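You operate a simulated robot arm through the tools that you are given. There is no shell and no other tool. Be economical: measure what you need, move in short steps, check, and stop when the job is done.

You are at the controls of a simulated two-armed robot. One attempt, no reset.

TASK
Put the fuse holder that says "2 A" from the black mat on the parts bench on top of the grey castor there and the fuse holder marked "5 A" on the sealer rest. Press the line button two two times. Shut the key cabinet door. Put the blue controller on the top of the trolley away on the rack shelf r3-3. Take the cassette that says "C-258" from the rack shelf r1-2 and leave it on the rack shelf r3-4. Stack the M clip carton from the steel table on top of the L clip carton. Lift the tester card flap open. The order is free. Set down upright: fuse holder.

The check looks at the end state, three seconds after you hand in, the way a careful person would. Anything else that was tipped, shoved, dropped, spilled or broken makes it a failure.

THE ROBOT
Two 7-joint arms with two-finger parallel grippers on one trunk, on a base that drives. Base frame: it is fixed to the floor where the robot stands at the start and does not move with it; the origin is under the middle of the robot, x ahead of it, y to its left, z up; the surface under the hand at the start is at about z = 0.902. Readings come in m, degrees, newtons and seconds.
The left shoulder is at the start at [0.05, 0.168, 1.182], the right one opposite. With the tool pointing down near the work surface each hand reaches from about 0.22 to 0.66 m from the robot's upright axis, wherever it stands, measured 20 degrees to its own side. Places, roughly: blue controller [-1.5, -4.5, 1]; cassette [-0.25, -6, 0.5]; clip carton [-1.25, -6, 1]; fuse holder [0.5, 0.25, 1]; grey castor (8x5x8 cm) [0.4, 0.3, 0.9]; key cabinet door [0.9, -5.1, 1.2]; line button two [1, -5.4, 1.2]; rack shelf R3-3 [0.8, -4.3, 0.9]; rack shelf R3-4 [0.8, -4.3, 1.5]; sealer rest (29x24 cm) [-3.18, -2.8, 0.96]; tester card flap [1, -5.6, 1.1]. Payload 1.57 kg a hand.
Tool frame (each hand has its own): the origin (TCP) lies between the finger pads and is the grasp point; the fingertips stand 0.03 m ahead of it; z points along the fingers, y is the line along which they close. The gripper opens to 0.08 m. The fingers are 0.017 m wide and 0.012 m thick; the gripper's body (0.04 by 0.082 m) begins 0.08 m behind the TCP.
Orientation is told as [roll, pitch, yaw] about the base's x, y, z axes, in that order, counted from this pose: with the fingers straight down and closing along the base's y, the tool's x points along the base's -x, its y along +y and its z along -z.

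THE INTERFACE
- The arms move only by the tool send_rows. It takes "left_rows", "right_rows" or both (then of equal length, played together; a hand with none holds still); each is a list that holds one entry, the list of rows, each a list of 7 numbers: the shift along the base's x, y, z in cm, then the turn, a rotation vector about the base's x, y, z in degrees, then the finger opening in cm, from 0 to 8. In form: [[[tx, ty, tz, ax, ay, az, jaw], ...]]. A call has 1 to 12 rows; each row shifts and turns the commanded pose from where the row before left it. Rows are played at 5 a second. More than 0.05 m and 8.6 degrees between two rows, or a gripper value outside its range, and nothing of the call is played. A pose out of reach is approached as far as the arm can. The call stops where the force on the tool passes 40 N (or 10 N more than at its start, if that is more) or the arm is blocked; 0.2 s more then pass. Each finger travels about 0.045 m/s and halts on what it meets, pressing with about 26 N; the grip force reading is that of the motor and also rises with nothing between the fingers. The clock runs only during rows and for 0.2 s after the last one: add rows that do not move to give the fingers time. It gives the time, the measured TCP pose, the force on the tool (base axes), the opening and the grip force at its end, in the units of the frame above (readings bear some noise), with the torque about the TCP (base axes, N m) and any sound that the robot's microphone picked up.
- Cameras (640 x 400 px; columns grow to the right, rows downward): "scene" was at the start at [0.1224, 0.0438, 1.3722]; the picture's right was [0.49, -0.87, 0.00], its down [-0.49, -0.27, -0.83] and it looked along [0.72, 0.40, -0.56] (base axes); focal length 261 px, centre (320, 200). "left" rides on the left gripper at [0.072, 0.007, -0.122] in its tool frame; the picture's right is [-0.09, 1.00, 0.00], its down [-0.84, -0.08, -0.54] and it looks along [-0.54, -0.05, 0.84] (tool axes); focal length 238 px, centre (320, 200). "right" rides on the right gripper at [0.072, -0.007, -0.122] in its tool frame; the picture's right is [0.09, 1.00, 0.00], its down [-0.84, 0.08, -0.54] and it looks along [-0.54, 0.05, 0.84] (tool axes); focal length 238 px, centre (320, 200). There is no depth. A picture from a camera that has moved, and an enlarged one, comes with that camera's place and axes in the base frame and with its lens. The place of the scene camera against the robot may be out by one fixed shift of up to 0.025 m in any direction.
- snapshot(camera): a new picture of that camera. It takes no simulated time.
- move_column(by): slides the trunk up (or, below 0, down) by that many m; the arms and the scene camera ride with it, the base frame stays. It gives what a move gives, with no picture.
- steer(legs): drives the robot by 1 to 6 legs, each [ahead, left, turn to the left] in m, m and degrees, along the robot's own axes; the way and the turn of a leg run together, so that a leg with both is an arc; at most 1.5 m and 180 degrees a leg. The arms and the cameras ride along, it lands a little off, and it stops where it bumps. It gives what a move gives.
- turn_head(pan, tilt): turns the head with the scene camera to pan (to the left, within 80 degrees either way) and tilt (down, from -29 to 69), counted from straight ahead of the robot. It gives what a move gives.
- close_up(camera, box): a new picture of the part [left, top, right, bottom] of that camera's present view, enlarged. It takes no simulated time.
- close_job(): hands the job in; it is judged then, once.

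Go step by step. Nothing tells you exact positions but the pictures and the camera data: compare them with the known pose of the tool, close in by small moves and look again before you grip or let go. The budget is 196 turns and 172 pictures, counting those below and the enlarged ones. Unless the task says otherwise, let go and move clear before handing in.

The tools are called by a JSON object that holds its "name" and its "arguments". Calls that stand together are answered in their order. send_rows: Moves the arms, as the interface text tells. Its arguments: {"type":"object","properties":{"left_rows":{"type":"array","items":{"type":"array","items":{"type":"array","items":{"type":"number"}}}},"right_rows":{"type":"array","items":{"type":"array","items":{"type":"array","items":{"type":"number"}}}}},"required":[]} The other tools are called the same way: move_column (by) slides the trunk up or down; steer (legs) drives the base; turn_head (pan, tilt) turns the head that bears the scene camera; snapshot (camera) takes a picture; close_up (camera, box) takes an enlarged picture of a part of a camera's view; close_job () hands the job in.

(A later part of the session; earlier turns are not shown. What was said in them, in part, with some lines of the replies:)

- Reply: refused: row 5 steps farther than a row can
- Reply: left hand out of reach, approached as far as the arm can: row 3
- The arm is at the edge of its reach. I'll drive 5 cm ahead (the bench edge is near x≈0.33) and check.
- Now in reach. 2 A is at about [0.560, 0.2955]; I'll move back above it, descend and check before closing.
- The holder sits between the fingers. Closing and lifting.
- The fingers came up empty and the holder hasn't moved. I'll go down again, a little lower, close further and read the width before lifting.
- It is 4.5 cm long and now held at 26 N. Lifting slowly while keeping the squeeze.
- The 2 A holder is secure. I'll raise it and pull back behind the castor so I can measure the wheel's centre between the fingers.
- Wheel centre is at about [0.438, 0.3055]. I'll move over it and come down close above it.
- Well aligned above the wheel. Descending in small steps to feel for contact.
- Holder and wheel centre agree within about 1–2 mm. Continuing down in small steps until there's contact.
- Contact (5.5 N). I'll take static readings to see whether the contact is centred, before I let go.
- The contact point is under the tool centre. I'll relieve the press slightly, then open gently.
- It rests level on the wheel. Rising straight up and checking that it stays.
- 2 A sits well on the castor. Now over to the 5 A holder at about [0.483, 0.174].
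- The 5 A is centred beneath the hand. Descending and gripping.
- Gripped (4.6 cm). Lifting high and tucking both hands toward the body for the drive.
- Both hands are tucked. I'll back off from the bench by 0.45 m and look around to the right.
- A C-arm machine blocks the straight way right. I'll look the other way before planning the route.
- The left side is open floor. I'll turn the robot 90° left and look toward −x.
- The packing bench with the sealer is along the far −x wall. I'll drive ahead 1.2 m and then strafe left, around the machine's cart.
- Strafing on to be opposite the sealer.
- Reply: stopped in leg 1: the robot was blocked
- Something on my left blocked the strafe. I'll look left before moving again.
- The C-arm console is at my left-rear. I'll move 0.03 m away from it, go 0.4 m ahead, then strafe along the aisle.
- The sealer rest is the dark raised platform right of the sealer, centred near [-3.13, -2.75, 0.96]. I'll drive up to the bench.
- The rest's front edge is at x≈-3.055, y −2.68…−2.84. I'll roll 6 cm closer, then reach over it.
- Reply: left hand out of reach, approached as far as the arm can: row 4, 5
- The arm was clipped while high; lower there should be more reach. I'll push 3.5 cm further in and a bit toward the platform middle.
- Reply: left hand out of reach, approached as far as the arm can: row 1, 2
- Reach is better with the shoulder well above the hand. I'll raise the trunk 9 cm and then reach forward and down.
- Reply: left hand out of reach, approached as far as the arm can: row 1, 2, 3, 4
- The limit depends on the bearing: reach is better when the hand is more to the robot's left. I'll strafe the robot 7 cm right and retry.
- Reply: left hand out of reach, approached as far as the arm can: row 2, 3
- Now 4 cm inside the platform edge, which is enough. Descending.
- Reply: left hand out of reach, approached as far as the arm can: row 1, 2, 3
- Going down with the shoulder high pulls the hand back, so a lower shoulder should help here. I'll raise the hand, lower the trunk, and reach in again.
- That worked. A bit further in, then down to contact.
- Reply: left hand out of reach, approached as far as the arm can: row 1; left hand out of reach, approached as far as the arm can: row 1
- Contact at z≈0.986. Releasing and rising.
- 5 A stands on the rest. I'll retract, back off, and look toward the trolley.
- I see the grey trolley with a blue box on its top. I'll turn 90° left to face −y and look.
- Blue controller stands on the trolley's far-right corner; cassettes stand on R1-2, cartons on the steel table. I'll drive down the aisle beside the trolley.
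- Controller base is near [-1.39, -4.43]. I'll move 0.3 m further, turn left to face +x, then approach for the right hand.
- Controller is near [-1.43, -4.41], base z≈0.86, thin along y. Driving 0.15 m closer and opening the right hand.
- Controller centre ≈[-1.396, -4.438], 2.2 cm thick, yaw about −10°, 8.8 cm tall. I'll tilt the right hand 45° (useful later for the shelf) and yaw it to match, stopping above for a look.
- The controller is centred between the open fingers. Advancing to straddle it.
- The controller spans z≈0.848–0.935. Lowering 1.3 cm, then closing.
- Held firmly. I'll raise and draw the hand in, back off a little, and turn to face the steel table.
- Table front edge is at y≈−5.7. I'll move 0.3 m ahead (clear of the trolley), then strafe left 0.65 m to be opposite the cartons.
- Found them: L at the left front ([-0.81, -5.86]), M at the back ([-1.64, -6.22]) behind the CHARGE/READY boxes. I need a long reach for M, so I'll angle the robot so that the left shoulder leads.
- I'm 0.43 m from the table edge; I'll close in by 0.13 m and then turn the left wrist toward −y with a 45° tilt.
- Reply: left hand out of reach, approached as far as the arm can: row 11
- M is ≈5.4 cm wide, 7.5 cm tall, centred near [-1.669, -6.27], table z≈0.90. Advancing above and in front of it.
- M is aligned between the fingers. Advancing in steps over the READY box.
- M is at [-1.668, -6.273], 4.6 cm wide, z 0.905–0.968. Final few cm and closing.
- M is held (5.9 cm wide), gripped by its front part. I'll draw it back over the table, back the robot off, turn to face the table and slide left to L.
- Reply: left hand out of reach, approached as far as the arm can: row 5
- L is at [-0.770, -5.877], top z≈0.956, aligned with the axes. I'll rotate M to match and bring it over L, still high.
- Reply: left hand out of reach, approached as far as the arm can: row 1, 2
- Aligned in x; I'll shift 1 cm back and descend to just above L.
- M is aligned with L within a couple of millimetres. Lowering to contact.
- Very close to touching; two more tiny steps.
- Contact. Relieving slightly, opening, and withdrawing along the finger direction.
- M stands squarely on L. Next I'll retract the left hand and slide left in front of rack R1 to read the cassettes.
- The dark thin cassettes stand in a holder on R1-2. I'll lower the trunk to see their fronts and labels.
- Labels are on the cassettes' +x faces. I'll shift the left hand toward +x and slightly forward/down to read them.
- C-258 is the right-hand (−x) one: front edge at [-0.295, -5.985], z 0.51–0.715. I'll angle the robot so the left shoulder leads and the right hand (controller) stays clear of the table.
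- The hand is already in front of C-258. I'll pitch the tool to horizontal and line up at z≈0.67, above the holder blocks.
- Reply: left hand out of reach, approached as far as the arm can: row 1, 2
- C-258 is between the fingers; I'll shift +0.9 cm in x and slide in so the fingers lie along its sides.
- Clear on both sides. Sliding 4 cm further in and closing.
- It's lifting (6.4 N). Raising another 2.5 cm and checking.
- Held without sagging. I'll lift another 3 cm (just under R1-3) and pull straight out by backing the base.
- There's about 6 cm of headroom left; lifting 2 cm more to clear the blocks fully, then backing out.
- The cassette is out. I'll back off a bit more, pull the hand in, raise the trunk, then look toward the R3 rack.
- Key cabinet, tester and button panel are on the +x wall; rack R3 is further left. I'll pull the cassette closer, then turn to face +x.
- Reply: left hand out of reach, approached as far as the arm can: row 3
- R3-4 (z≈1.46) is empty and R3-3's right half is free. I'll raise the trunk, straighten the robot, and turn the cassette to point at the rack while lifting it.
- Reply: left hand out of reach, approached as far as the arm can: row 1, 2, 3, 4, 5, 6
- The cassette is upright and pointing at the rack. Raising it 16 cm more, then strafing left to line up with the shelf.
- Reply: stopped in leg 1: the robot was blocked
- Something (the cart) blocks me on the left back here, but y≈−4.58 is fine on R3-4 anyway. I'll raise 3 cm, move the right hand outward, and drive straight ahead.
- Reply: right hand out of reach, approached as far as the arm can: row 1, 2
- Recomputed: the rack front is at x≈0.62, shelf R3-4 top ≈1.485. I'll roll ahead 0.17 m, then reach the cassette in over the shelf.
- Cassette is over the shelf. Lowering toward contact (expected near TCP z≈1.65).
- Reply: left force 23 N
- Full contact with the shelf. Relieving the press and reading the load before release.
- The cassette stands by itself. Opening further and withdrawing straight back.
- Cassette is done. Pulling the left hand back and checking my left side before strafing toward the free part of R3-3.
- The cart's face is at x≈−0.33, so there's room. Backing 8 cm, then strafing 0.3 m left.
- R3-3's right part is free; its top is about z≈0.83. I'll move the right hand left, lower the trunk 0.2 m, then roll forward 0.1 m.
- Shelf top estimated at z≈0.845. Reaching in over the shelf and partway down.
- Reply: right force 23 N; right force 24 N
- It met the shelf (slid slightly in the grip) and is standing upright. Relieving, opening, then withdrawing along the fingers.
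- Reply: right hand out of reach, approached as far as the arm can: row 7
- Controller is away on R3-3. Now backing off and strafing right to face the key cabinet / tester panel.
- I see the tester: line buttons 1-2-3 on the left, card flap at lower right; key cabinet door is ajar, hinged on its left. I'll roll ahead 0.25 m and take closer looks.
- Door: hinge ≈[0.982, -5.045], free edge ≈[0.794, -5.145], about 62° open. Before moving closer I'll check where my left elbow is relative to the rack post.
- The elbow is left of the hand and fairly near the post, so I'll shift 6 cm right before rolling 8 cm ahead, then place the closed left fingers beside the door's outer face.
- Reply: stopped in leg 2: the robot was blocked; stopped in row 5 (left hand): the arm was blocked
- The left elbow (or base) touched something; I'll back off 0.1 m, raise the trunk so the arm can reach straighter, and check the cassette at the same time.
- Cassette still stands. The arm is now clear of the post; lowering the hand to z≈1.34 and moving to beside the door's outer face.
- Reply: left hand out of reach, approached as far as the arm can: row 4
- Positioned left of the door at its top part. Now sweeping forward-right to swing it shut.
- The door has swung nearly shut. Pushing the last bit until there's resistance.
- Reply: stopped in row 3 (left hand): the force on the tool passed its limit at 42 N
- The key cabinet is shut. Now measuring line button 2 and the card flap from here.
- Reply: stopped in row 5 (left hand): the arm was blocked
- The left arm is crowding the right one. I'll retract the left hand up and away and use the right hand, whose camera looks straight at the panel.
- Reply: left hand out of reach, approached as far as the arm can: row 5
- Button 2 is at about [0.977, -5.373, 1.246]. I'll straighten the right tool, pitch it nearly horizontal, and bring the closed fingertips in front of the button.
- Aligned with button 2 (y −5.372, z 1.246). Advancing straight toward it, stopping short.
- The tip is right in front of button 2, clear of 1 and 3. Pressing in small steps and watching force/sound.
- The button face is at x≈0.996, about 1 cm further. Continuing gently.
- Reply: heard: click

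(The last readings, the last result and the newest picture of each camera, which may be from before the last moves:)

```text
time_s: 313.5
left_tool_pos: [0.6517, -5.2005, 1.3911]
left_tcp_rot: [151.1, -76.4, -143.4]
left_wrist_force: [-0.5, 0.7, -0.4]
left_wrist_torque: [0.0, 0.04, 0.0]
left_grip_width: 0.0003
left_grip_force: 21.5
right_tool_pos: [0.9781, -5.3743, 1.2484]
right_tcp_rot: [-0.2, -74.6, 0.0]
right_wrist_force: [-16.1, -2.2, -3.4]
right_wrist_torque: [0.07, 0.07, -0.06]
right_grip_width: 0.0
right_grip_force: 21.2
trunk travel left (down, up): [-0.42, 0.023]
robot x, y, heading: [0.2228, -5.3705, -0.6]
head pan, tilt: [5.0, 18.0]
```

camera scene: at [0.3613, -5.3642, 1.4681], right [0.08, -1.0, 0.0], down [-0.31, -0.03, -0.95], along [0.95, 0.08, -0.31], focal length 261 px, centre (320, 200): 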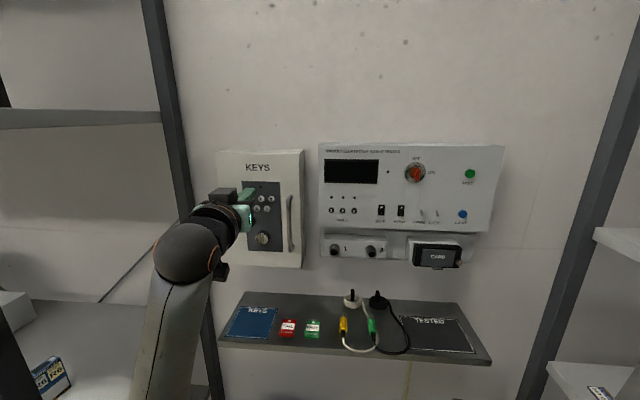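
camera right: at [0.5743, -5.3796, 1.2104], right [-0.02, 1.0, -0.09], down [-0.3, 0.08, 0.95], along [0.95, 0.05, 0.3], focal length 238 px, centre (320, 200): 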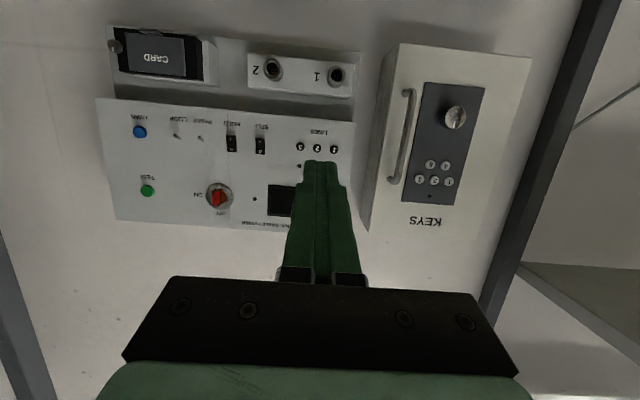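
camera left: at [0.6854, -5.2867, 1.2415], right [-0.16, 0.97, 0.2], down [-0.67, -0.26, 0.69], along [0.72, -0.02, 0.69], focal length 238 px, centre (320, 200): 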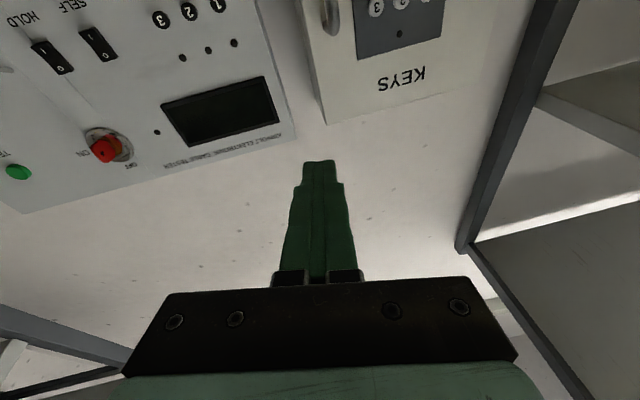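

One click heard (press one). Releasing by 1.5 cm, then pressing again by the same amount.

{"name": "send_rows", "arguments": {"right_rows": [[[-0.8, 0, 0, 0, 0, 0, 0], [-0.8, 0, 0, 0, 0, 0, 0], [0, 0, 0, 0, 0, 0, 0], [0, 0, 0, 0, 0, 0, 0]]]}}

{"name": "send_rows", "arguments": {"right_rows": [[[0.6, 0, 0, 0, 0, 0, 0], [0.4, 0, 0, 0, 0, 0, 0], [0.3, 0, 0, 0, 0, 0, 0], [0.15, 0, 0, 0, 0, 0, 0]]]}}

```text
time_s: 314.5
left_tool_pos: [0.6547, -5.2002, 1.3901]
left_tcp_rot: [150.8, -76.6, -143.2]
left_wrist_force: [-0.5, 0.3, -0.2]
left_wrist_torque: [0.01, 0.01, 0.0]
left_grip_width: 0.0
left_grip_force: 20.7
right_tool_pos: [0.9641, -5.3728, 1.2482]
right_tcp_rot: [-0.1, -74.7, 0.1]
right_wrist_force: [-0.3, 0.1, -0.1]
right_wrist_torque: [0.01, 0.02, 0.05]
right_grip_width: 0.0
right_grip_force: 21.1
trunk travel left (down, up): [-0.42, 0.023]
robot x, y, heading: [0.2193, -5.3738, -0.2]
head pan, tilt: [5.0, 18.0]
```

```text
time_s: 315.5
left_tool_pos: [0.6537, -5.2007, 1.391]
left_tcp_rot: [151.1, -76.4, -143.2]
left_wrist_force: [0.9, -0.4, 0.3]
left_wrist_torque: [0.01, 0.01, 0.02]
left_grip_width: 0.0001
left_grip_force: 21.5
right_tool_pos: [0.9778, -5.3738, 1.2472]
right_tcp_rot: [-0.1, -74.6, 0.0]
right_wrist_force: [-10.9, -2.5, -2.4]
right_wrist_torque: [-0.04, 0.05, -0.12]
right_grip_width: 0.0
right_grip_force: 21.3
trunk travel left (down, up): [-0.42, 0.023]
robot x, y, heading: [0.2253, -5.3739, -0.1]
head pan, tilt: [5.0, 18.0]
heard: click
```

Second click heard — button done. Retracting and moving in front of the card flap to look at it.

{"name": "send_rows", "arguments": {"right_rows": [[[-2, 0, 0, 0, 0, 0, 0], [-4.5, 0, 0, 0, 0, 0, 0], [-4.5, 0, 0, 0, 0, 0, 0], [-4.5, -1, 0, 0, 0, 0, 0], [-3, -3.5, -1, 0, 0, 0, 0], [0, -4.5, -1.5, 0, 0, 0, 0], [0, -4.5, -2, 0, 0, 0, 0], [0, -4.5, -2, 0, 0, 0, 0], [0, -2.5, -3, 0, 0, 0, 0], [0, 0, 0, 0, 0, 0, 0]]]}}

{"name": "close_up", "arguments": {"camera": "right", "box": [230, 60, 430, 200]}}

{"name": "turn_head", "arguments": {"pan": -20, "tilt": 25}}

{"name": "snapshot", "arguments": {"camera": "scene"}}

```text
time_s: 317.0
left_tool_pos: [0.6548, -5.2013, 1.3904]
left_tcp_rot: [150.7, -76.4, -143.1]
left_wrist_force: [-0.8, -0.2, 0.7]
left_wrist_torque: [-0.03, 0.01, 0.02]
left_grip_width: 0.0
left_grip_force: 21.4
right_tool_pos: [0.7873, -5.4784, 1.3114]
right_tcp_rot: [15.8, -84.7, -14.7]
right_wrist_force: [-0.3, -0.5, 0.4]
right_wrist_torque: [0.02, 0.01, -0.02]
right_grip_width: 0.0
right_grip_force: 20.8
trunk travel left (down, up): [-0.42, 0.023]
robot x, y, heading: [0.2227, -5.3753, -0.2]
head pan, tilt: [5.0, 18.0]
stopped in row 7 (right hand): the arm was blocked; the commanded pose is now the measured one
```

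```text
2.86 times, centred on (330, 130) of right
camera zoom: at [0.6589, -5.4856, 1.2507], right [-0.03, 1.0, -0.07], down [-0.47, 0.05, 0.88], along [0.88, 0.05, 0.46], focal length 681 px, centre (291, 400)
```

zoom: 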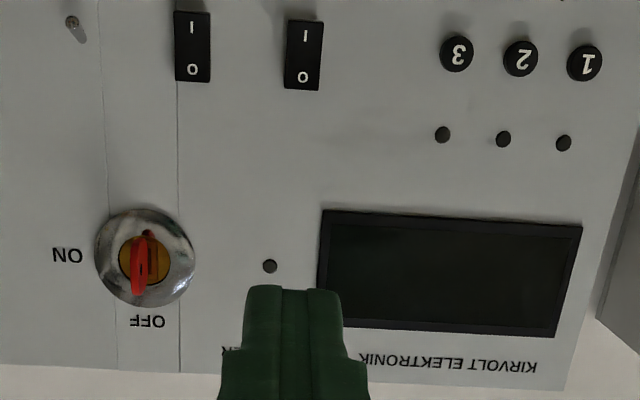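

```text
time_s: 317.9
left_tool_pos: [0.6544, -5.2015, 1.3902]
left_tcp_rot: [150.8, -76.5, -143.2]
left_wrist_force: [0.3, 0.2, 0.6]
left_wrist_torque: [-0.01, -0.02, -0.01]
left_grip_width: 0.0
left_grip_force: 21.4
right_tool_pos: [0.7891, -5.478, 1.3115]
right_tcp_rot: [15.6, -84.7, -14.6]
right_wrist_force: [-0.4, -0.3, 0.1]
right_wrist_torque: [0.01, 0.0, 0.03]
right_grip_width: 0.0
right_grip_force: 21.2
trunk travel left (down, up): [-0.42, 0.023]
robot x, y, heading: [0.22, -5.3734, -0.2]
head pan, tilt: [-20.0, 25.0]
```

```text
15 pictures are left
camera scene: at [0.3548, -5.4036, 1.4568], right [-0.35, -0.94, 0.0], down [-0.4, 0.15, -0.91], along [0.85, -0.31, -0.42], focal length 261 px, centre (320, 200)
```

scene: 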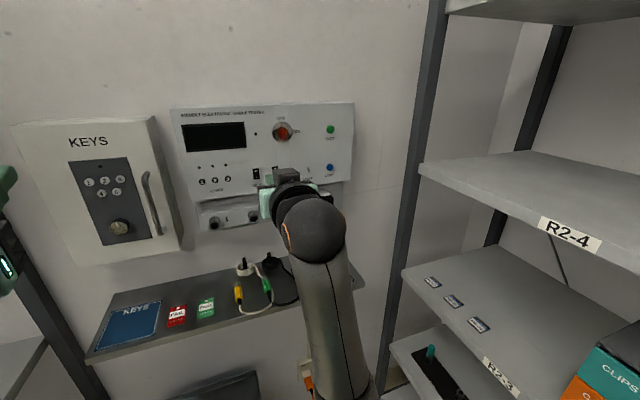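

The right arm got stuck in an awkward posture. I'll pull it back, restore its pitch, and lower the trunk 0.15 m for a better reach to the flap.

{"name": "send_rows", "arguments": {"right_rows": [[[-4, 0, 0, 0, 5, 0, 0], [-4.5, 0, 0, 0, 5, 0, 0], [-4.5, -1, 0, 0, 5, 0, 0], [-4, -2, 0, 0, 5, 0, 0], [0, -3, 0, 0, 0, 0, 0], [0, 0, 0, 0, 0, 0, 0]]]}}

{"name": "move_column", "arguments": {"by": -0.15}}

{"name": "snapshot", "arguments": {"camera": "right"}}

```text
time_s: 319.3
left_tool_pos: [0.6551, -5.2001, 1.3904]
left_tcp_rot: [150.9, -76.5, -143.1]
left_wrist_force: [0.2, 0.6, -0.3]
left_wrist_torque: [0.01, 0.0, 0.01]
left_grip_width: 0.0002
left_grip_force: 21.1
right_tool_pos: [0.6735, -5.538, 1.2681]
right_tcp_rot: [0.8, -67.0, -1.4]
right_wrist_force: [1.1, 0.0, 0.8]
right_wrist_torque: [0.02, -0.02, -0.02]
right_grip_width: 0.0
right_grip_force: 21.1
right hand out of reach, approached as far as the arm can: row 3, 4
trunk travel left (down, up): [-0.42, 0.023]
robot x, y, heading: [0.224, -5.37, -0.3]
head pan, tilt: [-20.0, 25.0]
```

```text
time_s: 321.1
left_tool_pos: [0.6561, -5.2019, 1.2401]
left_tcp_rot: [150.9, -76.5, -143.2]
left_wrist_force: [0.1, 0.8, -0.4]
left_wrist_torque: [0.01, 0.01, -0.03]
left_grip_width: 0.0
left_grip_force: 21.6
right_tool_pos: [0.6735, -5.5377, 1.1179]
right_tcp_rot: [1.5, -66.9, -2.0]
right_wrist_force: [0.2, 0.5, -0.5]
right_wrist_torque: [0.02, -0.02, -0.01]
right_grip_width: 0.0
right_grip_force: 21.2
trunk travel left (down, up): [-0.27, 0.173]
robot x, y, heading: [0.225, -5.3717, -0.4]
head pan, tilt: [-20.0, 25.0]
```

```text
14 pictures are left
camera right: at [0.5319, -5.5438, 1.0996], right [-0.02, 1.0, -0.07], down [-0.17, 0.07, 0.98], along [0.99, 0.04, 0.17], focal length 238 px, centre (320, 200)
```

right: 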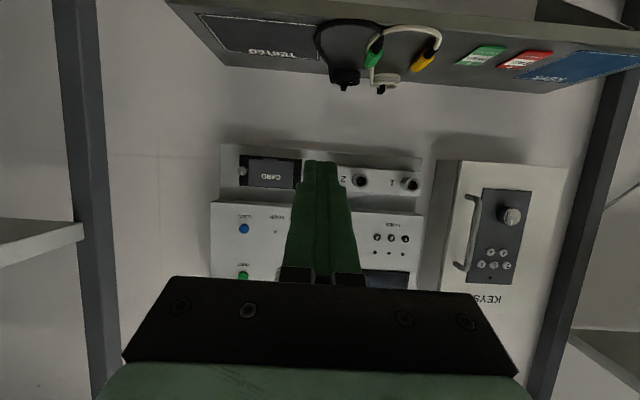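

{"name": "close_up", "arguments": {"camera": "right", "box": [215, 130, 345, 215]}}

```text
4.71 times, centred on (280, 172) of right
camera zoom: at [0.5319, -5.5438, 1.0996], right [-0.02, 1.0, -0.07], down [-0.17, 0.07, 0.98], along [0.99, 0.04, 0.17], focal length 1122 px, centre (508, 329)
```

zoom: 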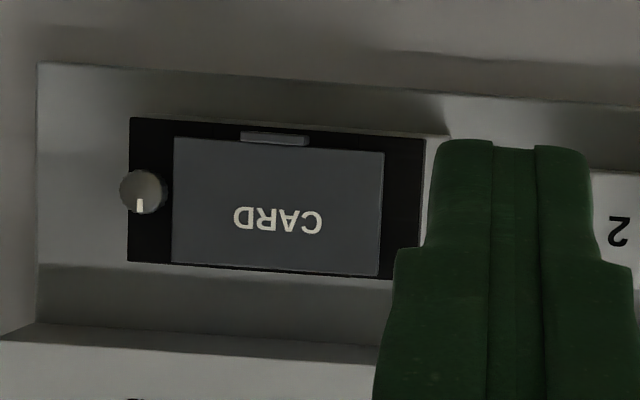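

The flap hinges at its top with a small tab (≈2.6 cm wide) at the bottom, near [0.97, -5.62, 1.107]. I'll open the right fingers and approach to straddle that tab.

{"name": "send_rows", "arguments": {"right_rows": [[[3.5, -2.5, 0, 0, 0, 0, 2], [3.5, -2.5, 0, 0, 0, 0, 4], [4, -2, 0, 0, 0, 0, 5], [4, -1.2, 0, 0, 0, 0, 5], [2, 0, 0, 0, 0, 0, 5], [0, 0, 0, 0, 0, 0, 5]]]}}

{"name": "close_up", "arguments": {"camera": "right", "box": [240, 90, 400, 200]}}

```text
time_s: 322.4
left_tool_pos: [0.6546, -5.2003, 1.2398]
left_tcp_rot: [150.9, -76.5, -143.2]
left_wrist_force: [0.4, 0.3, 0.3]
left_wrist_torque: [0.0, -0.02, -0.01]
left_grip_width: 0.0001
left_grip_force: 21.7
right_tool_pos: [0.8418, -5.6129, 1.1043]
right_tcp_rot: [4.1, -64.9, -3.2]
right_wrist_force: [-0.1, 0.1, 0.4]
right_wrist_torque: [-0.02, -0.01, 0.01]
right_grip_width: 0.0502
right_grip_force: 0.1
trunk travel left (down, up): [-0.27, 0.173]
robot x, y, heading: [0.2261, -5.3718, -0.3]
head pan, tilt: [-20.0, 25.0]
```

```text
3.64 times, centred on (320, 145) of right
camera zoom: at [0.7008, -5.6213, 1.0916], right [-0.05, 1.0, -0.05], down [-0.14, 0.05, 0.99], along [0.99, 0.05, 0.13], focal length 867 px, centre (320, 400)
```

zoom: 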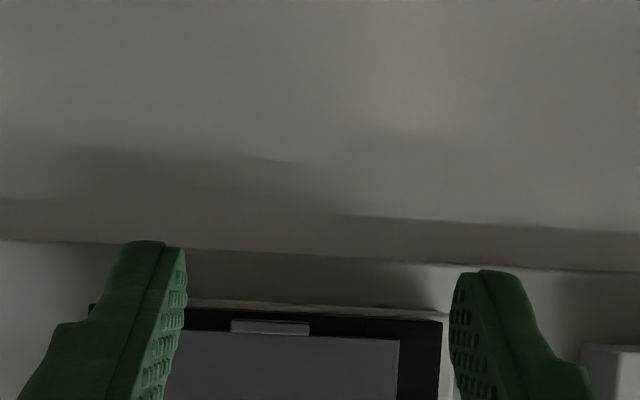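

Tab at [0.989, -5.625, 1.1065]. Aligning and advancing, stopping just short.

{"name": "send_rows", "arguments": {"right_rows": [[[2, -1, 1.5, 0, 0, 0, 5], [3.5, 0, 0, 0, 0, 0, 5], [3, 0, 0, 0, 0, 0, 5], [1, 0, 0, 0, 0, 0, 5], [0, 0, 0, 0, 0, 0, 5]]]}}

{"name": "close_up", "arguments": {"camera": "right", "box": [240, 110, 400, 220]}}

```text
time_s: 323.6
left_tool_pos: [0.6546, -5.2008, 1.2396]
left_tcp_rot: [150.9, -76.5, -143.3]
left_wrist_force: [0.3, -0.3, -0.9]
left_wrist_torque: [-0.02, 0.0, -0.04]
left_grip_width: 0.0
left_grip_force: 21.3
right_tool_pos: [0.9371, -5.6228, 1.12]
right_tcp_rot: [4.0, -64.9, -3.2]
right_wrist_force: [-0.2, -0.6, 0.1]
right_wrist_torque: [-0.02, -0.04, 0.0]
right_grip_width: 0.0498
right_grip_force: 0.0
trunk travel left (down, up): [-0.27, 0.173]
robot x, y, heading: [0.2242, -5.3694, -0.4]
head pan, tilt: [-20.0, 25.0]
```

```text
3.64 times, centred on (320, 165) of right
camera zoom: at [0.7958, -5.6304, 1.1069], right [-0.05, 1.0, -0.05], down [-0.14, 0.05, 0.99], along [0.99, 0.05, 0.13], focal length 867 px, centre (320, 327)
```

zoom: 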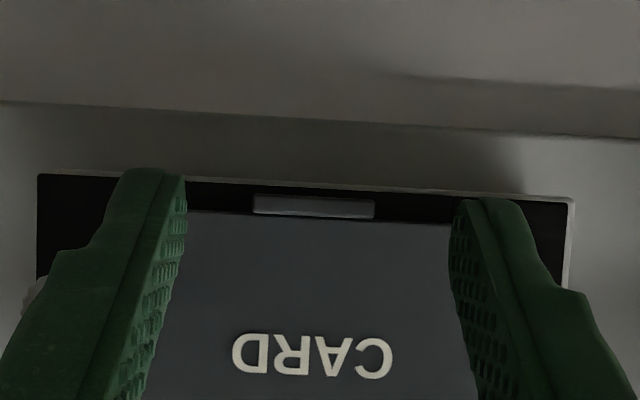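

Well centred on the tab. Creeping in.

{"name": "send_rows", "arguments": {"right_rows": [[[1.2, 0, 0, 0, 0, 0, 5], [0.4, 0, 0, 0, 0, 0, 5], [0.3, 0, 0, 0, 0, 0, 5]]]}}

{"name": "send_rows", "arguments": {"right_rows": [[[0.3, 0, 0, 0, 0, 0, 5], [0.2, 0, 0, 0, 0, 0, 5]]]}}

{"name": "send_rows", "arguments": {"right_rows": [[[0.2, 0, 0, 0, 0, 0, 5], [0.2, 0, 0, 0, 0, 0, 5]]]}}

```text
time_s: 324.4
left_tool_pos: [0.6508, -5.2007, 1.2412]
left_tcp_rot: [151.3, -76.4, -143.7]
left_wrist_force: [0.0, -0.8, 0.1]
left_wrist_torque: [-0.02, 0.04, 0.0]
left_grip_width: 0.0
left_grip_force: 21.6
right_tool_pos: [0.9533, -5.6245, 1.118]
right_tcp_rot: [4.1, -64.6, -3.3]
right_wrist_force: [-29.8, 2.1, -4.9]
right_wrist_torque: [-0.02, 0.34, -0.7]
right_grip_width: 0.0486
right_grip_force: 0.0
trunk travel left (down, up): [-0.27, 0.173]
robot x, y, heading: [0.2222, -5.3748, -0.3]
head pan, tilt: [-20.0, 25.0]
```

```text
time_s: 324.9
left_tool_pos: [0.651, -5.2007, 1.2423]
left_tcp_rot: [151.5, -76.4, -143.7]
left_wrist_force: [-0.4, -1.1, 0.8]
left_wrist_torque: [0.01, -0.01, -0.02]
left_grip_width: 0.0
left_grip_force: 21.4
right_tool_pos: [0.9529, -5.6237, 1.1191]
right_tcp_rot: [4.0, -64.1, -3.4]
right_wrist_force: [-26.1, 2.1, 1.0]
right_wrist_torque: [-0.11, 0.13, -0.59]
right_grip_width: 0.0482
right_grip_force: 0.1
trunk travel left (down, up): [-0.27, 0.173]
robot x, y, heading: [0.2217, -5.3731, -0.1]
head pan, tilt: [-20.0, 25.0]
stopped in row 1 (right hand): the force on the tool passed its limit at 43 N (the readings are from after the stop); the commanded pose is now the measured one
```

```text
time_s: 325.4
left_tool_pos: [0.6496, -5.2019, 1.2431]
left_tcp_rot: [151.6, -76.3, -144.0]
left_wrist_force: [0.5, -0.3, -0.4]
left_wrist_torque: [0.03, 0.0, 0.0]
left_grip_width: 0.0002
left_grip_force: 21.4
right_tool_pos: [0.953, -5.6234, 1.1187]
right_tcp_rot: [4.0, -64.1, -3.4]
right_wrist_force: [-30.6, 3.7, 0.7]
right_wrist_torque: [-0.09, 0.14, -0.51]
right_grip_width: 0.0484
right_grip_force: 0.1
trunk travel left (down, up): [-0.27, 0.173]
robot x, y, heading: [0.2193, -5.3737, -0.3]
head pan, tilt: [-20.0, 25.0]
stopped in row 2 (right hand): the force on the tool passed its limit at 42 N (the readings are from after the stop); the commanded pose is now the measured one
```

Contact with the face. Backing 3 mm and closing on the tab.

{"name": "send_rows", "arguments": {"right_rows": [[[-0.4, 0, 0, 0, 0, 0, 5], [0, 0, 0, 0, 0, 0, 4], [0, 0, 0, 0, 0, 0, 3], [0, 0, 0, 0, 0, 0, 2], [0, 0, 0, 0, 0, 0, 1], [0, 0, 0, 0, 0, 0, 1]]]}}

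{"name": "close_up", "arguments": {"camera": "right", "box": [240, 110, 400, 220]}}

```text
time_s: 326.8
left_tool_pos: [0.6531, -5.201, 1.2406]
left_tcp_rot: [150.9, -76.4, -143.4]
left_wrist_force: [0.8, -0.5, -0.2]
left_wrist_torque: [0.01, -0.02, -0.01]
left_grip_width: 0.0
left_grip_force: 21.5
right_tool_pos: [0.9529, -5.6233, 1.1141]
right_tcp_rot: [4.2, -63.9, -3.5]
right_wrist_force: [-11.9, -4.2, -1.2]
right_wrist_torque: [-0.08, 0.06, -0.24]
right_grip_width: 0.0242
right_grip_force: 27.7
trunk travel left (down, up): [-0.27, 0.173]
robot x, y, heading: [0.2237, -5.3724, -0.1]
head pan, tilt: [-20.0, 25.0]
```

```text
3.64 times, centred on (320, 165) of right
camera zoom: at [0.8102, -5.631, 1.104], right [-0.05, 1.0, -0.05], down [-0.12, 0.05, 0.99], along [0.99, 0.05, 0.12], focal length 867 px, centre (320, 327)
```

zoom: 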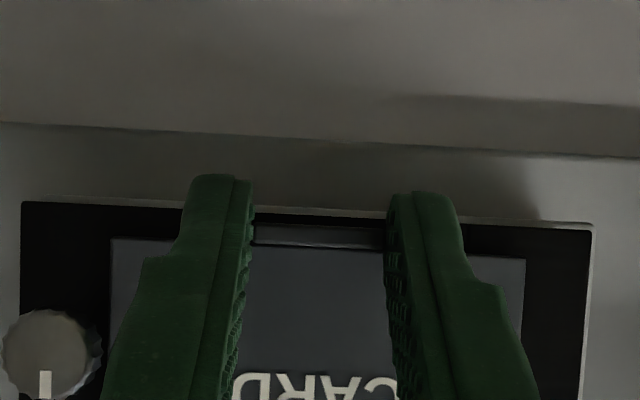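

Tab gripped (2.4 cm). Now pulling it out and up along its hinge arc.

{"name": "send_rows", "arguments": {"right_rows": [[[-1.3, 0, 0.2, 0, 0, 0, 0], [-1.2, 0, 0.5, 0, 0, 0, 0], [-1.0, 0, 0.8, 0, 0, 0, 0], [0, 0, 0, 0, 0, 0, 0]]]}}

{"name": "close_up", "arguments": {"camera": "right", "box": [240, 90, 400, 220]}}

```text
time_s: 327.8
left_tool_pos: [0.6581, -5.2014, 1.2391]
left_tcp_rot: [150.2, -76.5, -142.7]
left_wrist_force: [0.2, -0.1, -0.6]
left_wrist_torque: [0.02, 0.01, 0.03]
left_grip_width: 0.0
left_grip_force: 21.2
right_tool_pos: [0.9213, -5.6232, 1.1246]
right_tcp_rot: [4.1, -63.3, -3.3]
right_wrist_force: [13.4, -1.0, -9.2]
right_wrist_torque: [-0.09, 1.03, -0.03]
right_grip_width: 0.0245
right_grip_force: 36.5
trunk travel left (down, up): [-0.27, 0.173]
robot x, y, heading: [0.223, -5.3758, -0.3]
head pan, tilt: [-20.0, 25.0]
```

```text
3.08 times, centred on (320, 155) of right
camera zoom: at [0.7792, -5.6312, 1.1145], right [-0.05, 1.0, -0.05], down [-0.11, 0.04, 0.99], along [0.99, 0.05, 0.11], focal length 733 px, centre (320, 338)
```

zoom: 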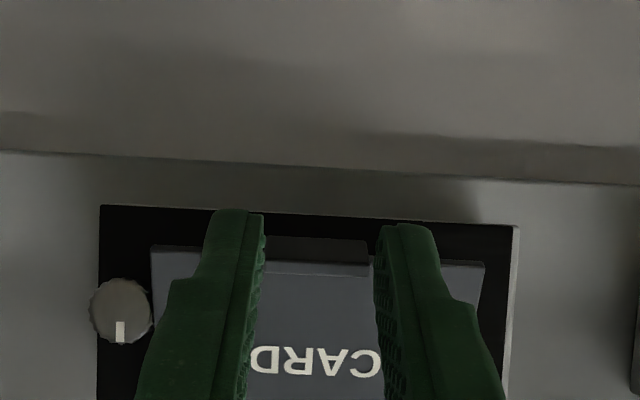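

The flap is swinging out. Continuing along the arc.

{"name": "send_rows", "arguments": {"right_rows": [[[-0.7, 0, 1.2, 0, 5, 0, 0], [-0.4, 0, 1.4, 0, 5, 0, 0], [-0.1, 0, 1.5, 0, 5, 0, 0], [0, 0, 0, 0, 0, 0, 0]]]}}

{"name": "close_up", "arguments": {"camera": "scene", "box": [220, 80, 420, 260]}}

```text
time_s: 328.8
left_tool_pos: [0.6549, -5.2016, 1.2403]
left_tcp_rot: [150.8, -76.5, -143.2]
left_wrist_force: [0.3, 0.2, 0.5]
left_wrist_torque: [0.0, 0.0, 0.02]
left_grip_width: 0.0001
left_grip_force: 21.2
right_tool_pos: [0.9055, -5.6239, 1.1691]
right_tcp_rot: [2.8, -48.8, -2.2]
right_wrist_force: [0.0, -0.3, -0.7]
right_wrist_torque: [0.03, 0.01, 0.01]
right_grip_width: 0.0
right_grip_force: 21.0
trunk travel left (down, up): [-0.27, 0.173]
robot x, y, heading: [0.2202, -5.373, -0.6]
head pan, tilt: [-20.0, 25.0]
```

```text
2.22 times, centred on (320, 170) of scene
camera zoom: at [0.3538, -5.4039, 1.3067], right [-0.35, -0.94, 0.0], down [-0.4, 0.15, -0.91], along [0.85, -0.32, -0.42], focal length 581 px, centre (320, 267)
```

zoom: 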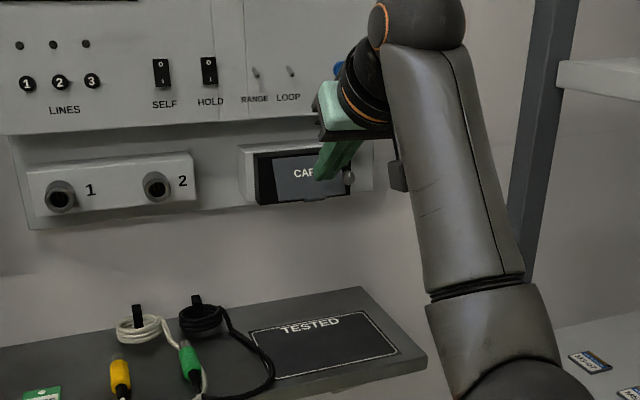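

The tab slipped out of the grip. I'll back up slightly and look at where the flap is.

{"name": "send_rows", "arguments": {"right_rows": [[[-3, 0, -1, 0, -5, 0, 0], [-3, 0, -3, 0, -5, 0, 0], [0, 0, -3, 0, -5, 0, 0], [0, 0, 0, 0, 0, 0, 0]]]}}

{"name": "close_up", "arguments": {"camera": "right", "box": [240, 100, 400, 200]}}

```text
time_s: 329.8
left_tool_pos: [0.6544, -5.2007, 1.2399]
left_tcp_rot: [150.8, -76.6, -143.2]
left_wrist_force: [-0.6, -0.1, 0.2]
left_wrist_torque: [-0.02, 0.02, -0.01]
left_grip_width: 0.0
left_grip_force: 21.2
right_tool_pos: [0.8449, -5.6249, 1.1022]
right_tcp_rot: [4.1, -64.0, -3.5]
right_wrist_force: [0.7, 0.2, 0.0]
right_wrist_torque: [0.0, 0.03, -0.01]
right_grip_width: 0.0002
right_grip_force: 20.8
trunk travel left (down, up): [-0.27, 0.173]
robot x, y, heading: [0.2243, -5.3714, -0.1]
head pan, tilt: [-20.0, 25.0]
```

```text
4.00 times, centred on (320, 150) of right
camera zoom: at [0.7031, -5.6316, 1.0908], right [-0.05, 1.0, -0.05], down [-0.12, 0.05, 0.99], along [0.99, 0.05, 0.12], focal length 953 px, centre (320, 400)
```

zoom: 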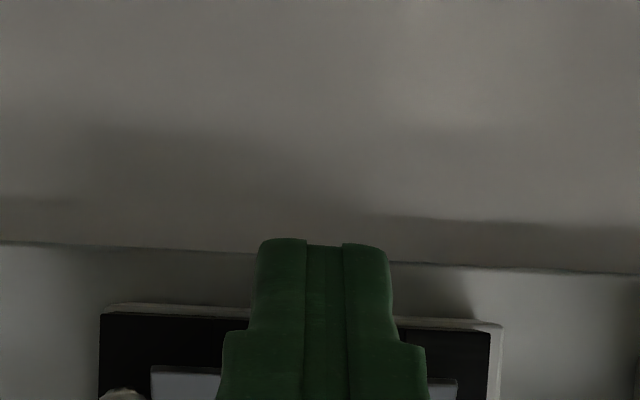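

The flap stays where it was left, about 40° open. I'll slide the closed fingertips, nearly level, under its lower edge and lift it from beneath.

{"name": "send_rows", "arguments": {"right_rows": [[[0, 0, -0.4, 0, -7.5, 0, 0], [1.5, 0, -0.3, 0, -7.5, 0, 0], [3, 0, 0, 0, 0, 0, 0], [3, 0, 0, 0, 0, 0, 0], [2, 0, 0, 0, 0, 0, 0], [0, 0, 0, 0, 0, 0, 0]]]}}

{"name": "close_up", "arguments": {"camera": "right", "box": [240, 100, 400, 200]}}

```text
time_s: 331.2
left_tool_pos: [0.6536, -5.2013, 1.2401]
left_tcp_rot: [150.8, -76.6, -143.2]
left_wrist_force: [-0.1, -0.4, 1.1]
left_wrist_torque: [0.0, -0.04, 0.02]
left_grip_width: 0.0
left_grip_force: 21.4
right_tool_pos: [0.9432, -5.6245, 1.0952]
right_tcp_rot: [8.5, -78.9, -7.6]
right_wrist_force: [-0.7, 0.4, 0.6]
right_wrist_torque: [0.01, 0.02, -0.01]
right_grip_width: 0.0002
right_grip_force: 21.4
trunk travel left (down, up): [-0.27, 0.173]
robot x, y, heading: [0.2204, -5.375, -0.4]
head pan, tilt: [-20.0, 25.0]
```

```text
4.00 times, centred on (320, 150) of right
camera zoom: at [0.8087, -5.632, 1.0477], right [-0.03, 1.0, -0.06], down [-0.37, 0.05, 0.93], along [0.93, 0.05, 0.37], focal length 953 px, centre (320, 400)
```

zoom: 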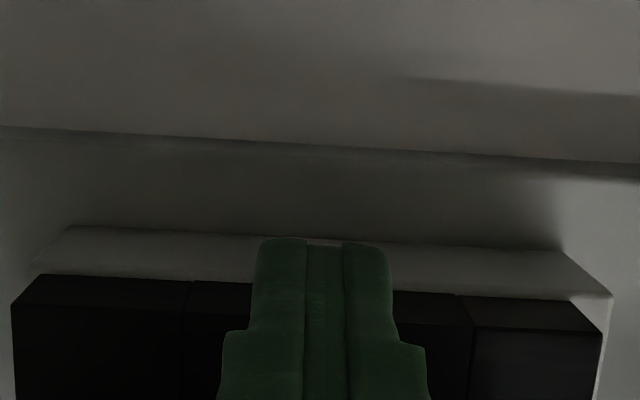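

The tips are in front of the housing and under the flap. Lifting.

{"name": "send_rows", "arguments": {"right_rows": [[[0, 0, 0.7, 0, 0, 0, 0], [0, 0, 0.7, 0, 0, 0, 0], [0, 0, 0.7, 0, 0, 0, 0], [0, 0, 0.7, 0, 0, 0, 0], [0, 0, 0.7, 0, 0, 0, 0], [0, 0, 0, 0, 0, 0, 0]]]}}

{"name": "close_up", "arguments": {"camera": "right", "box": [220, 100, 420, 240]}}

```text
time_s: 332.3
left_tool_pos: [0.6519, -5.2025, 1.2408]
left_tcp_rot: [150.8, -76.6, -143.1]
left_wrist_force: [0.0, 0.6, -0.1]
left_wrist_torque: [-0.02, 0.01, 0.01]
left_grip_width: 0.0
left_grip_force: 21.1
right_tool_pos: [0.9409, -5.6249, 1.107]
right_tcp_rot: [7.1, -76.4, -6.2]
right_wrist_force: [-2.9, -1.3, -4.5]
right_wrist_torque: [-0.01, 0.06, -0.05]
right_grip_width: 0.0001
right_grip_force: 21.3
trunk travel left (down, up): [-0.27, 0.173]
robot x, y, heading: [0.2216, -5.3739, -0.1]
head pan, tilt: [-20.0, 25.0]
stopped in row 5 (right hand): the force on the tool passed its limit at 42 N (the readings are from after the stop); the commanded pose is now the measured one
```

```text
2.86 times, centred on (320, 170) of right
camera zoom: at [0.8049, -5.6316, 1.0646], right [-0.03, 1.0, -0.06], down [-0.33, 0.05, 0.94], along [0.94, 0.05, 0.33], focal length 681 px, centre (320, 286)
```

zoom: 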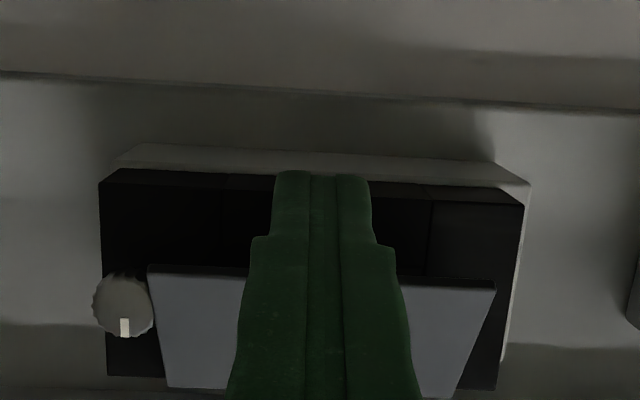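

The fingertip seems to catch the housing's lower edge. I'll drop 1.2 cm, back off 0.9 cm, and lift again.

{"name": "send_rows", "arguments": {"right_rows": [[[-0.2, 0, -1, 0, 0, 0, 0], [-0.7, 0, -0.3, 0, -2.5, 0, 0], [0, 0, 0, 0, 0, 0, 0], [0, 0, 0.7, 0, 0, 0, 0], [0, 0, 0.7, 0, 0, 0, 0], [0, 0, 0.6, 0, 0, 0, 0], [0, 0, 0.6, 0, 0, 0, 0], [0, 0, 0.6, 0, 0, 0, 0], [0, 0, 0, 0, 0, 0, 0]]]}}

```text
time_s: 334.1
left_tool_pos: [0.6526, -5.2017, 1.2415]
left_tcp_rot: [150.8, -76.5, -143.1]
left_wrist_force: [0.7, -0.1, 0.6]
left_wrist_torque: [0.01, 0.04, -0.03]
left_grip_width: 0.0001
left_grip_force: 21.1
right_tool_pos: [0.9331, -5.6227, 1.1085]
right_tcp_rot: [6.7, -76.6, -5.9]
right_wrist_force: [-3.6, 0.3, -5.1]
right_wrist_torque: [-0.05, 0.15, -0.09]
right_grip_width: 0.0001
right_grip_force: 21.7
trunk travel left (down, up): [-0.27, 0.173]
robot x, y, heading: [0.2205, -5.3779, -0.3]
head pan, tilt: [-20.0, 25.0]
stopped in row 9 (right hand): the force on the tool passed its limit at 42 N (the readings are from after the stop); the commanded pose is now the measured one
```

The flap is ~27° open and its hinge is stiff (≈1 N·m), so I'll re-grip the tab squarely and rotate the hand with the flap about its hinge.

{"name": "send_rows", "arguments": {"right_rows": [[[-3.5, 0, -0.5, 0, 0, 0, 0], [-2.5, 0, 1.5, 0, 6.8, 0, 2], [1, 0, 2.65, 0, 6.8, 0, 4], [1.9, -0.15, 0, 0, 0, 0, 4], [0, 0, 0, 0, 0, 0, 4]]]}}

{"name": "close_up", "arguments": {"camera": "right", "box": [230, 110, 410, 230]}}

```text
time_s: 335.3
left_tool_pos: [0.6544, -5.2018, 1.24]
left_tcp_rot: [150.8, -76.5, -143.2]
left_wrist_force: [0.1, 0.5, -0.2]
left_wrist_torque: [0.03, 0.0, 0.01]
left_grip_width: 0.0
left_grip_force: 21.5
right_tool_pos: [0.9022, -5.6266, 1.1449]
right_tcp_rot: [3.8, -63.3, -3.2]
right_wrist_force: [0.5, -0.3, -0.1]
right_wrist_torque: [0.01, 0.03, 0.02]
right_grip_width: 0.0402
right_grip_force: 0.0
trunk travel left (down, up): [-0.27, 0.173]
robot x, y, heading: [0.2196, -5.3734, -0.6]
head pan, tilt: [-20.0, 25.0]
```

```text
3.33 times, centred on (320, 170) of right
camera zoom: at [0.7605, -5.6336, 1.136], right [-0.05, 1.0, -0.05], down [-0.11, 0.05, 0.99], along [0.99, 0.05, 0.11], focal length 794 px, centre (320, 300)
```

zoom: 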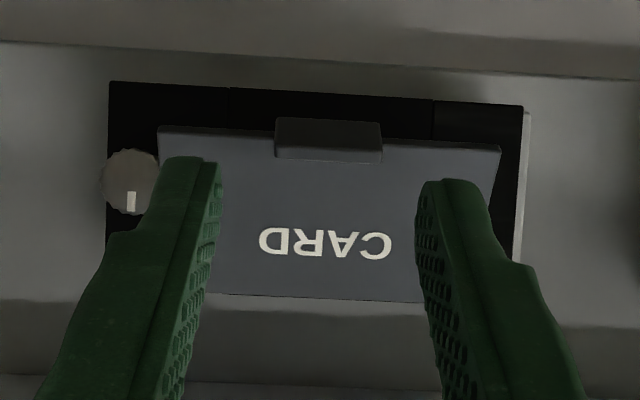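

The tab is clearly visible now at [0.945, -5.6245, 1.120]. Moving onto it, then closing firmly.

{"name": "send_rows", "arguments": {"right_rows": [[[1.2, 0.15, -0.8, 0, 0, 0, 4], [0.8, 0, -0.5, 0, 0, 0, 4], [0.3, 0, -0.2, 0, 0, 0, 4], [0, 0, 0, 0, 0, 0, 4]]]}}

{"name": "send_rows", "arguments": {"right_rows": [[[0, 0, 0, 0, 0, 0, 3], [0, 0, 0, 0, 0, 0, 2], [0, 0, 0, 0, 0, 0, 0], [0, 0, 0, 0, 0, 0, 0]]]}}

```text
time_s: 336.3
left_tool_pos: [0.6535, -5.2011, 1.2397]
left_tcp_rot: [150.8, -76.6, -143.2]
left_wrist_force: [-0.1, -0.2, -0.1]
left_wrist_torque: [0.01, -0.02, 0.0]
left_grip_width: 0.0001
left_grip_force: 21.4
right_tool_pos: [0.925, -5.6234, 1.1312]
right_tcp_rot: [3.8, -63.4, -2.9]
right_wrist_force: [0.5, 0.1, 0.5]
right_wrist_torque: [0.01, -0.01, -0.01]
right_grip_width: 0.04
right_grip_force: 0.1
trunk travel left (down, up): [-0.27, 0.173]
robot x, y, heading: [0.2213, -5.3714, -0.4]
head pan, tilt: [-20.0, 25.0]
```

```text
time_s: 337.3
left_tool_pos: [0.6552, -5.2017, 1.2404]
left_tcp_rot: [150.8, -76.4, -143.2]
left_wrist_force: [-0.5, -0.8, -0.8]
left_wrist_torque: [0.01, -0.01, 0.0]
left_grip_width: 0.0
left_grip_force: 21.1
right_tool_pos: [0.9249, -5.6235, 1.1316]
right_tcp_rot: [3.7, -63.3, -3.0]
right_wrist_force: [0.6, -0.4, 0.7]
right_wrist_torque: [-0.2, 0.02, -0.2]
right_grip_width: 0.0247
right_grip_force: 36.3
trunk travel left (down, up): [-0.27, 0.173]
robot x, y, heading: [0.2252, -5.3734, -0.4]
head pan, tilt: [-20.0, 25.0]
```

Gripped on the tab. Rotating hand and flap together about the hinge.

{"name": "send_rows", "arguments": {"right_rows": [[[-0.34, 0, 0.84, 0, 8, 0, 0], [-0.22, 0, 0.87, 0, 8, 0, 0], [-0.1, 0, 0.9, 0, 8, 0, 0], [0, 0, 0, 0, 0, 0, 0]]]}}

```text
time_s: 338.3
left_tool_pos: [0.6533, -5.202, 1.24]
left_tcp_rot: [150.7, -76.5, -143.1]
left_wrist_force: [1.1, -0.2, -1.2]
left_wrist_torque: [-0.01, 0.01, 0.0]
left_grip_width: 0.0
left_grip_force: 21.0
right_tool_pos: [0.9181, -5.623, 1.1579]
right_tcp_rot: [2.2, -39.5, -1.8]
right_wrist_force: [9.7, -3.9, 4.6]
right_wrist_torque: [-0.35, -0.22, -0.26]
right_grip_width: 0.0245
right_grip_force: 36.2
trunk travel left (down, up): [-0.27, 0.173]
robot x, y, heading: [0.2246, -5.3713, -0.6]
head pan, tilt: [-20.0, 25.0]
```

Still holding, low forces. Continuing.

{"name": "send_rows", "arguments": {"right_rows": [[[0.1, 0, 0.9, 0, 8, 0, 0], [0.18, 0, 0.88, 0, 8, 0, 0], [0.3, 0, 0.86, 0, 8, 0, 0], [0, 0, 0, 0, 0, 0, 0]]]}}

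{"name": "close_up", "arguments": {"camera": "scene", "box": [260, 110, 390, 220]}}

```text
time_s: 338.7
left_tool_pos: [0.6568, -5.2013, 1.2387]
left_tcp_rot: [150.3, -76.6, -142.7]
left_wrist_force: [1.0, 0.0, 0.5]
left_wrist_torque: [-0.04, -0.01, -0.02]
left_grip_width: 0.0
left_grip_force: 21.3
right_tool_pos: [0.9143, -5.6233, 1.1648]
right_tcp_rot: [1.8, -33.5, -1.5]
right_wrist_force: [16.9, -0.6, -3.9]
right_wrist_torque: [-0.26, 0.14, -0.15]
right_grip_width: 0.0245
right_grip_force: 36.5
right hand out of reach, approached as far as the arm can: row 1, 2
trunk travel left (down, up): [-0.27, 0.173]
robot x, y, heading: [0.2236, -5.3719, -0.4]
head pan, tilt: [-20.0, 25.0]
stopped in row 2 (right hand): the force on the tool passed its limit at 59 N (the readings are from after the stop); the commanded pose is now the measured one
```

```text
3.64 times, centred on (325, 165) of scene
camera zoom: at [0.3569, -5.404, 1.3061], right [-0.35, -0.94, 0.0], down [-0.4, 0.15, -0.91], along [0.85, -0.31, -0.42], focal length 950 px, centre (302, 327)
```

zoom: 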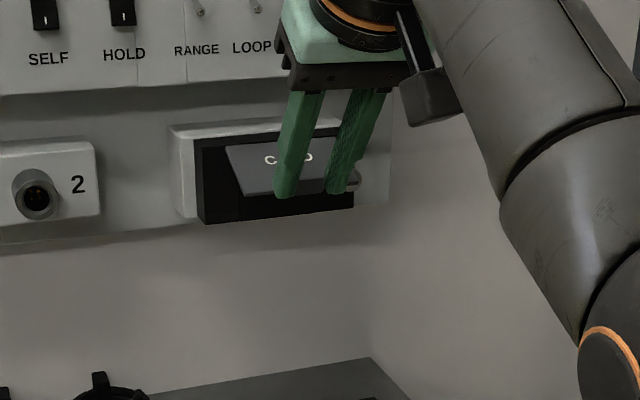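

The flap is now about 55–60° open, but my arm can't rotate further. I'll release, go back beneath it with level fingers (better lever arm now) and lift it the rest of the way.

{"name": "send_rows", "arguments": {"right_rows": [[[0, 0, 0, 0, 0, 0, 3.2], [0, 0, 0, 0, 0, 0, 4.5], [-0.9, 0, 1.3, 0, 0, 0, 4.5], [-1.8, 0, 2, 0, 0, 0, 4.5], [-4, 0, 0, 0, 0, 0, 3], [-0.5, 0, -1.6, 0, -7.8, 0, 1], [-0.3, 0, -1.6, 0, -7.8, 0, 0], [0, 0, -1.6, 0, -7.8, 0, 0], [0, 0, -1.6, 0, -7.8, 0, 0], [0, 0, -1.6, 0, -7.8, 0, 0], [0, 0, -1.8, 0, -7.8, 0, 0], [0, 0, 0, 0, 0, 0, 0]]]}}

{"name": "close_up", "arguments": {"camera": "right", "box": [220, 90, 420, 220]}}

```text
time_s: 341.3
left_tool_pos: [0.6536, -5.2011, 1.2395]
left_tcp_rot: [150.7, -76.5, -143.2]
left_wrist_force: [0.1, 0.0, -0.6]
left_wrist_torque: [0.0, 0.02, -0.01]
left_grip_width: 0.0001
left_grip_force: 21.9
right_tool_pos: [0.8383, -5.6216, 1.1018]
right_tcp_rot: [8.8, -80.2, -8.2]
right_wrist_force: [-0.2, -0.6, 0.0]
right_wrist_torque: [0.01, -0.01, 0.02]
right_grip_width: 0.0
right_grip_force: 21.3
trunk travel left (down, up): [-0.27, 0.173]
robot x, y, heading: [0.221, -5.3741, -0.5]
head pan, tilt: [-20.0, 25.0]
```

```text
3.08 times, centred on (320, 155) of right
camera zoom: at [0.7046, -5.6293, 1.0512], right [-0.03, 1.0, -0.07], down [-0.4, 0.05, 0.92], along [0.92, 0.05, 0.39], focal length 733 px, centre (320, 338)
```

zoom: 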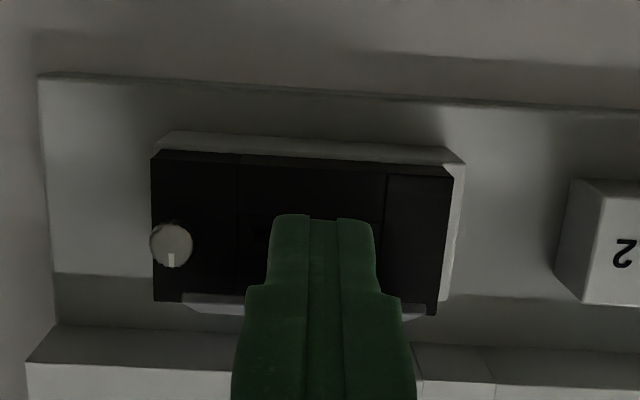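

It stays open at about 70°. Sliding under and lifting past horizontal.

{"name": "send_rows", "arguments": {"right_rows": [[[4.5, -0.2, 0, 0, 0, 0, 0], [4.5, 0, 0, 0, 0, 0, 0], [0, 0, 1.5, 0, 0, 0, 0], [0, 0, 1, 0, 0, 0, 0], [0, 0, 0.8, 0, 0, 0, 0], [0, 0, 0.8, 0, 0, 0, 0], [0, 0, 0.8, 0, 0, 0, 0], [0, 0, 0.6, 0, 0, 0, 0], [0, 0, 0.6, 0, 0, 0, 0], [0, 0, 0, 0, 0, 0, 0]]]}}

```text
time_s: 343.5
left_tool_pos: [0.6536, -5.2009, 1.2405]
left_tcp_rot: [150.7, -76.5, -143.2]
left_wrist_force: [0.0, -0.1, 1.2]
left_wrist_torque: [-0.01, 0.0, 0.02]
left_grip_width: 0.0
left_grip_force: 20.7
right_tool_pos: [0.925, -5.627, 1.1625]
right_tcp_rot: [8.7, -80.2, -7.9]
right_wrist_force: [0.8, 0.7, 0.7]
right_wrist_torque: [0.01, 0.02, -0.03]
right_grip_width: 0.0
right_grip_force: 21.5
trunk travel left (down, up): [-0.27, 0.173]
robot x, y, heading: [0.2219, -5.3736, -0.6]
head pan, tilt: [-20.0, 25.0]
```

Lifted with no remaining load. I'll dip slightly, withdraw straight back, and check.

{"name": "send_rows", "arguments": {"right_rows": [[[0, 0, 0.6, 0, 0, 0, 0], [0, 0, 0, 0, 0, 0, 0], [0, 0, -1, 0, 0, 0, 0], [-3, 0, -0.5, 0, 0, 0, 0], [-4.5, 0, 0, 0, 0, 0, 0], [-4.5, 0, 0, 0, 0, 0, 0], [-4.5, 0, 0, 0, 0, 0, 0], [0, 0, 0, 0, 0, 0, 0]]]}}

{"name": "close_up", "arguments": {"camera": "scene", "box": [200, 60, 420, 220]}}

```text
time_s: 345.3
left_tool_pos: [0.6537, -5.201, 1.2416]
left_tcp_rot: [150.8, -76.4, -143.2]
left_wrist_force: [0.4, -0.1, -0.5]
left_wrist_torque: [-0.01, 0.0, 0.01]
left_grip_width: 0.0
left_grip_force: 21.6
right_tool_pos: [0.7606, -5.6267, 1.1546]
right_tcp_rot: [8.5, -80.1, -7.9]
right_wrist_force: [-0.1, -0.2, 0.2]
right_wrist_torque: [0.01, -0.01, 0.01]
right_grip_width: 0.0
right_grip_force: 21.3
trunk travel left (down, up): [-0.27, 0.173]
robot x, y, heading: [0.2254, -5.3717, -0.3]
head pan, tilt: [-20.0, 25.0]
```

```text
2.50 times, centred on (310, 140) of scene
camera zoom: at [0.3536, -5.4038, 1.3067], right [-0.35, -0.94, 0.0], down [-0.4, 0.15, -0.91], along [0.85, -0.32, -0.42], focal length 653 px, centre (345, 350)
```

zoom: 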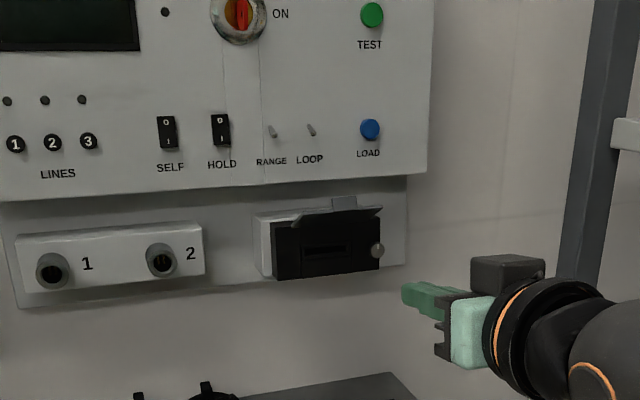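

The flap is open, slot visible, and stays up. I'll back off clear of everything and do a last check on the rack.

{"name": "steer", "arguments": {"legs": [[-0.25, 0, 0]]}}

{"name": "turn_head", "arguments": {"pan": 35, "tilt": 8}}

{"name": "snapshot", "arguments": {"camera": "scene"}}

```text
time_s: 347.1
left_tool_pos: [0.4063, -5.2001, 1.2394]
left_tcp_rot: [150.8, -76.6, -143.5]
left_wrist_force: [-0.4, 1.6, -1.2]
left_wrist_torque: [0.0, -0.01, 0.01]
left_grip_width: 0.0
left_grip_force: 21.5
right_tool_pos: [0.5135, -5.6255, 1.1553]
right_tcp_rot: [8.8, -80.1, -8.3]
right_wrist_force: [0.7, 0.3, 0.4]
right_wrist_torque: [-0.02, -0.01, -0.03]
right_grip_width: 0.0
right_grip_force: 21.0
trunk travel left (down, up): [-0.27, 0.173]
robot x, y, heading: [-0.0263, -5.3698, -0.5]
head pan, tilt: [-20.0, 25.0]
```

```text
time_s: 348.4
left_tool_pos: [0.4074, -5.202, 1.2384]
left_tcp_rot: [150.8, -76.5, -143.4]
left_wrist_force: [0.5, 0.2, 0.3]
left_wrist_torque: [0.01, 0.01, 0.0]
left_grip_width: 0.0
left_grip_force: 21.1
right_tool_pos: [0.5124, -5.6251, 1.1556]
right_tcp_rot: [8.7, -80.2, -8.1]
right_wrist_force: [-0.5, 0.3, -0.3]
right_wrist_torque: [0.02, 0.0, 0.01]
right_grip_width: 0.0
right_grip_force: 22.2
trunk travel left (down, up): [-0.27, 0.173]
robot x, y, heading: [-0.0243, -5.3686, -0.7]
head pan, tilt: [35.0, 8.0]
```

```text
0 pictures are left
camera scene: at [0.0963, -5.3177, 1.3343], right [0.56, -0.83, 0.0], down [-0.12, -0.08, -0.99], along [0.82, 0.56, -0.14], focal length 261 px, centre (320, 200)
```

scene: 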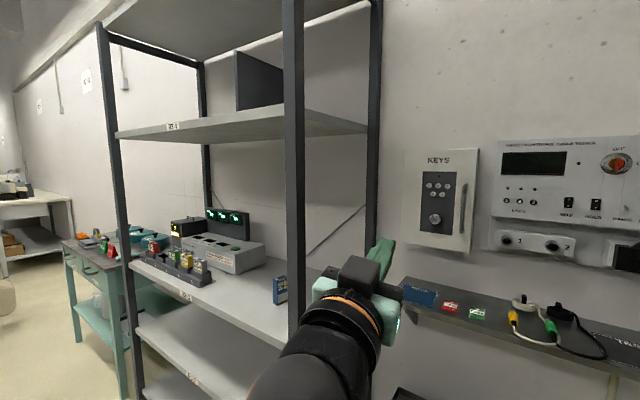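

The cassette is standing on R3-4, the controller is on R3-3 and the key cabinet is shut. Both hands are empty and clear, so I'm handing in.

{"name": "close_job", "arguments": {}}

```text
The job is handed in.
```

I finished every task in the list and handed the job in.

- **Fuse holders:** "2 A" is on top of the grey castor and "5 A" is on the sealer rest, both upright.
- **Line button two:** pressed twice; I heard a click each time.
- **Key cabinet:** the door is shut.
- **Blue controller:** on rack shelf R3-3.
- **Cassette C-258:** moved from R1-2 to R3-4, where it stands on its narrow edge.
- **Clip cartons:** M is stacked on L.
- **Tester card flap:** lifted open and staying open.

The drive stopped against something three times. Once was beside the X-ray machine, once near the beige cart, and once next to rack R3, where the left arm was also blocked. Nothing I could see afterwards had tipped or fallen, but I did not check whether the machine or the cart had shifted slightly.
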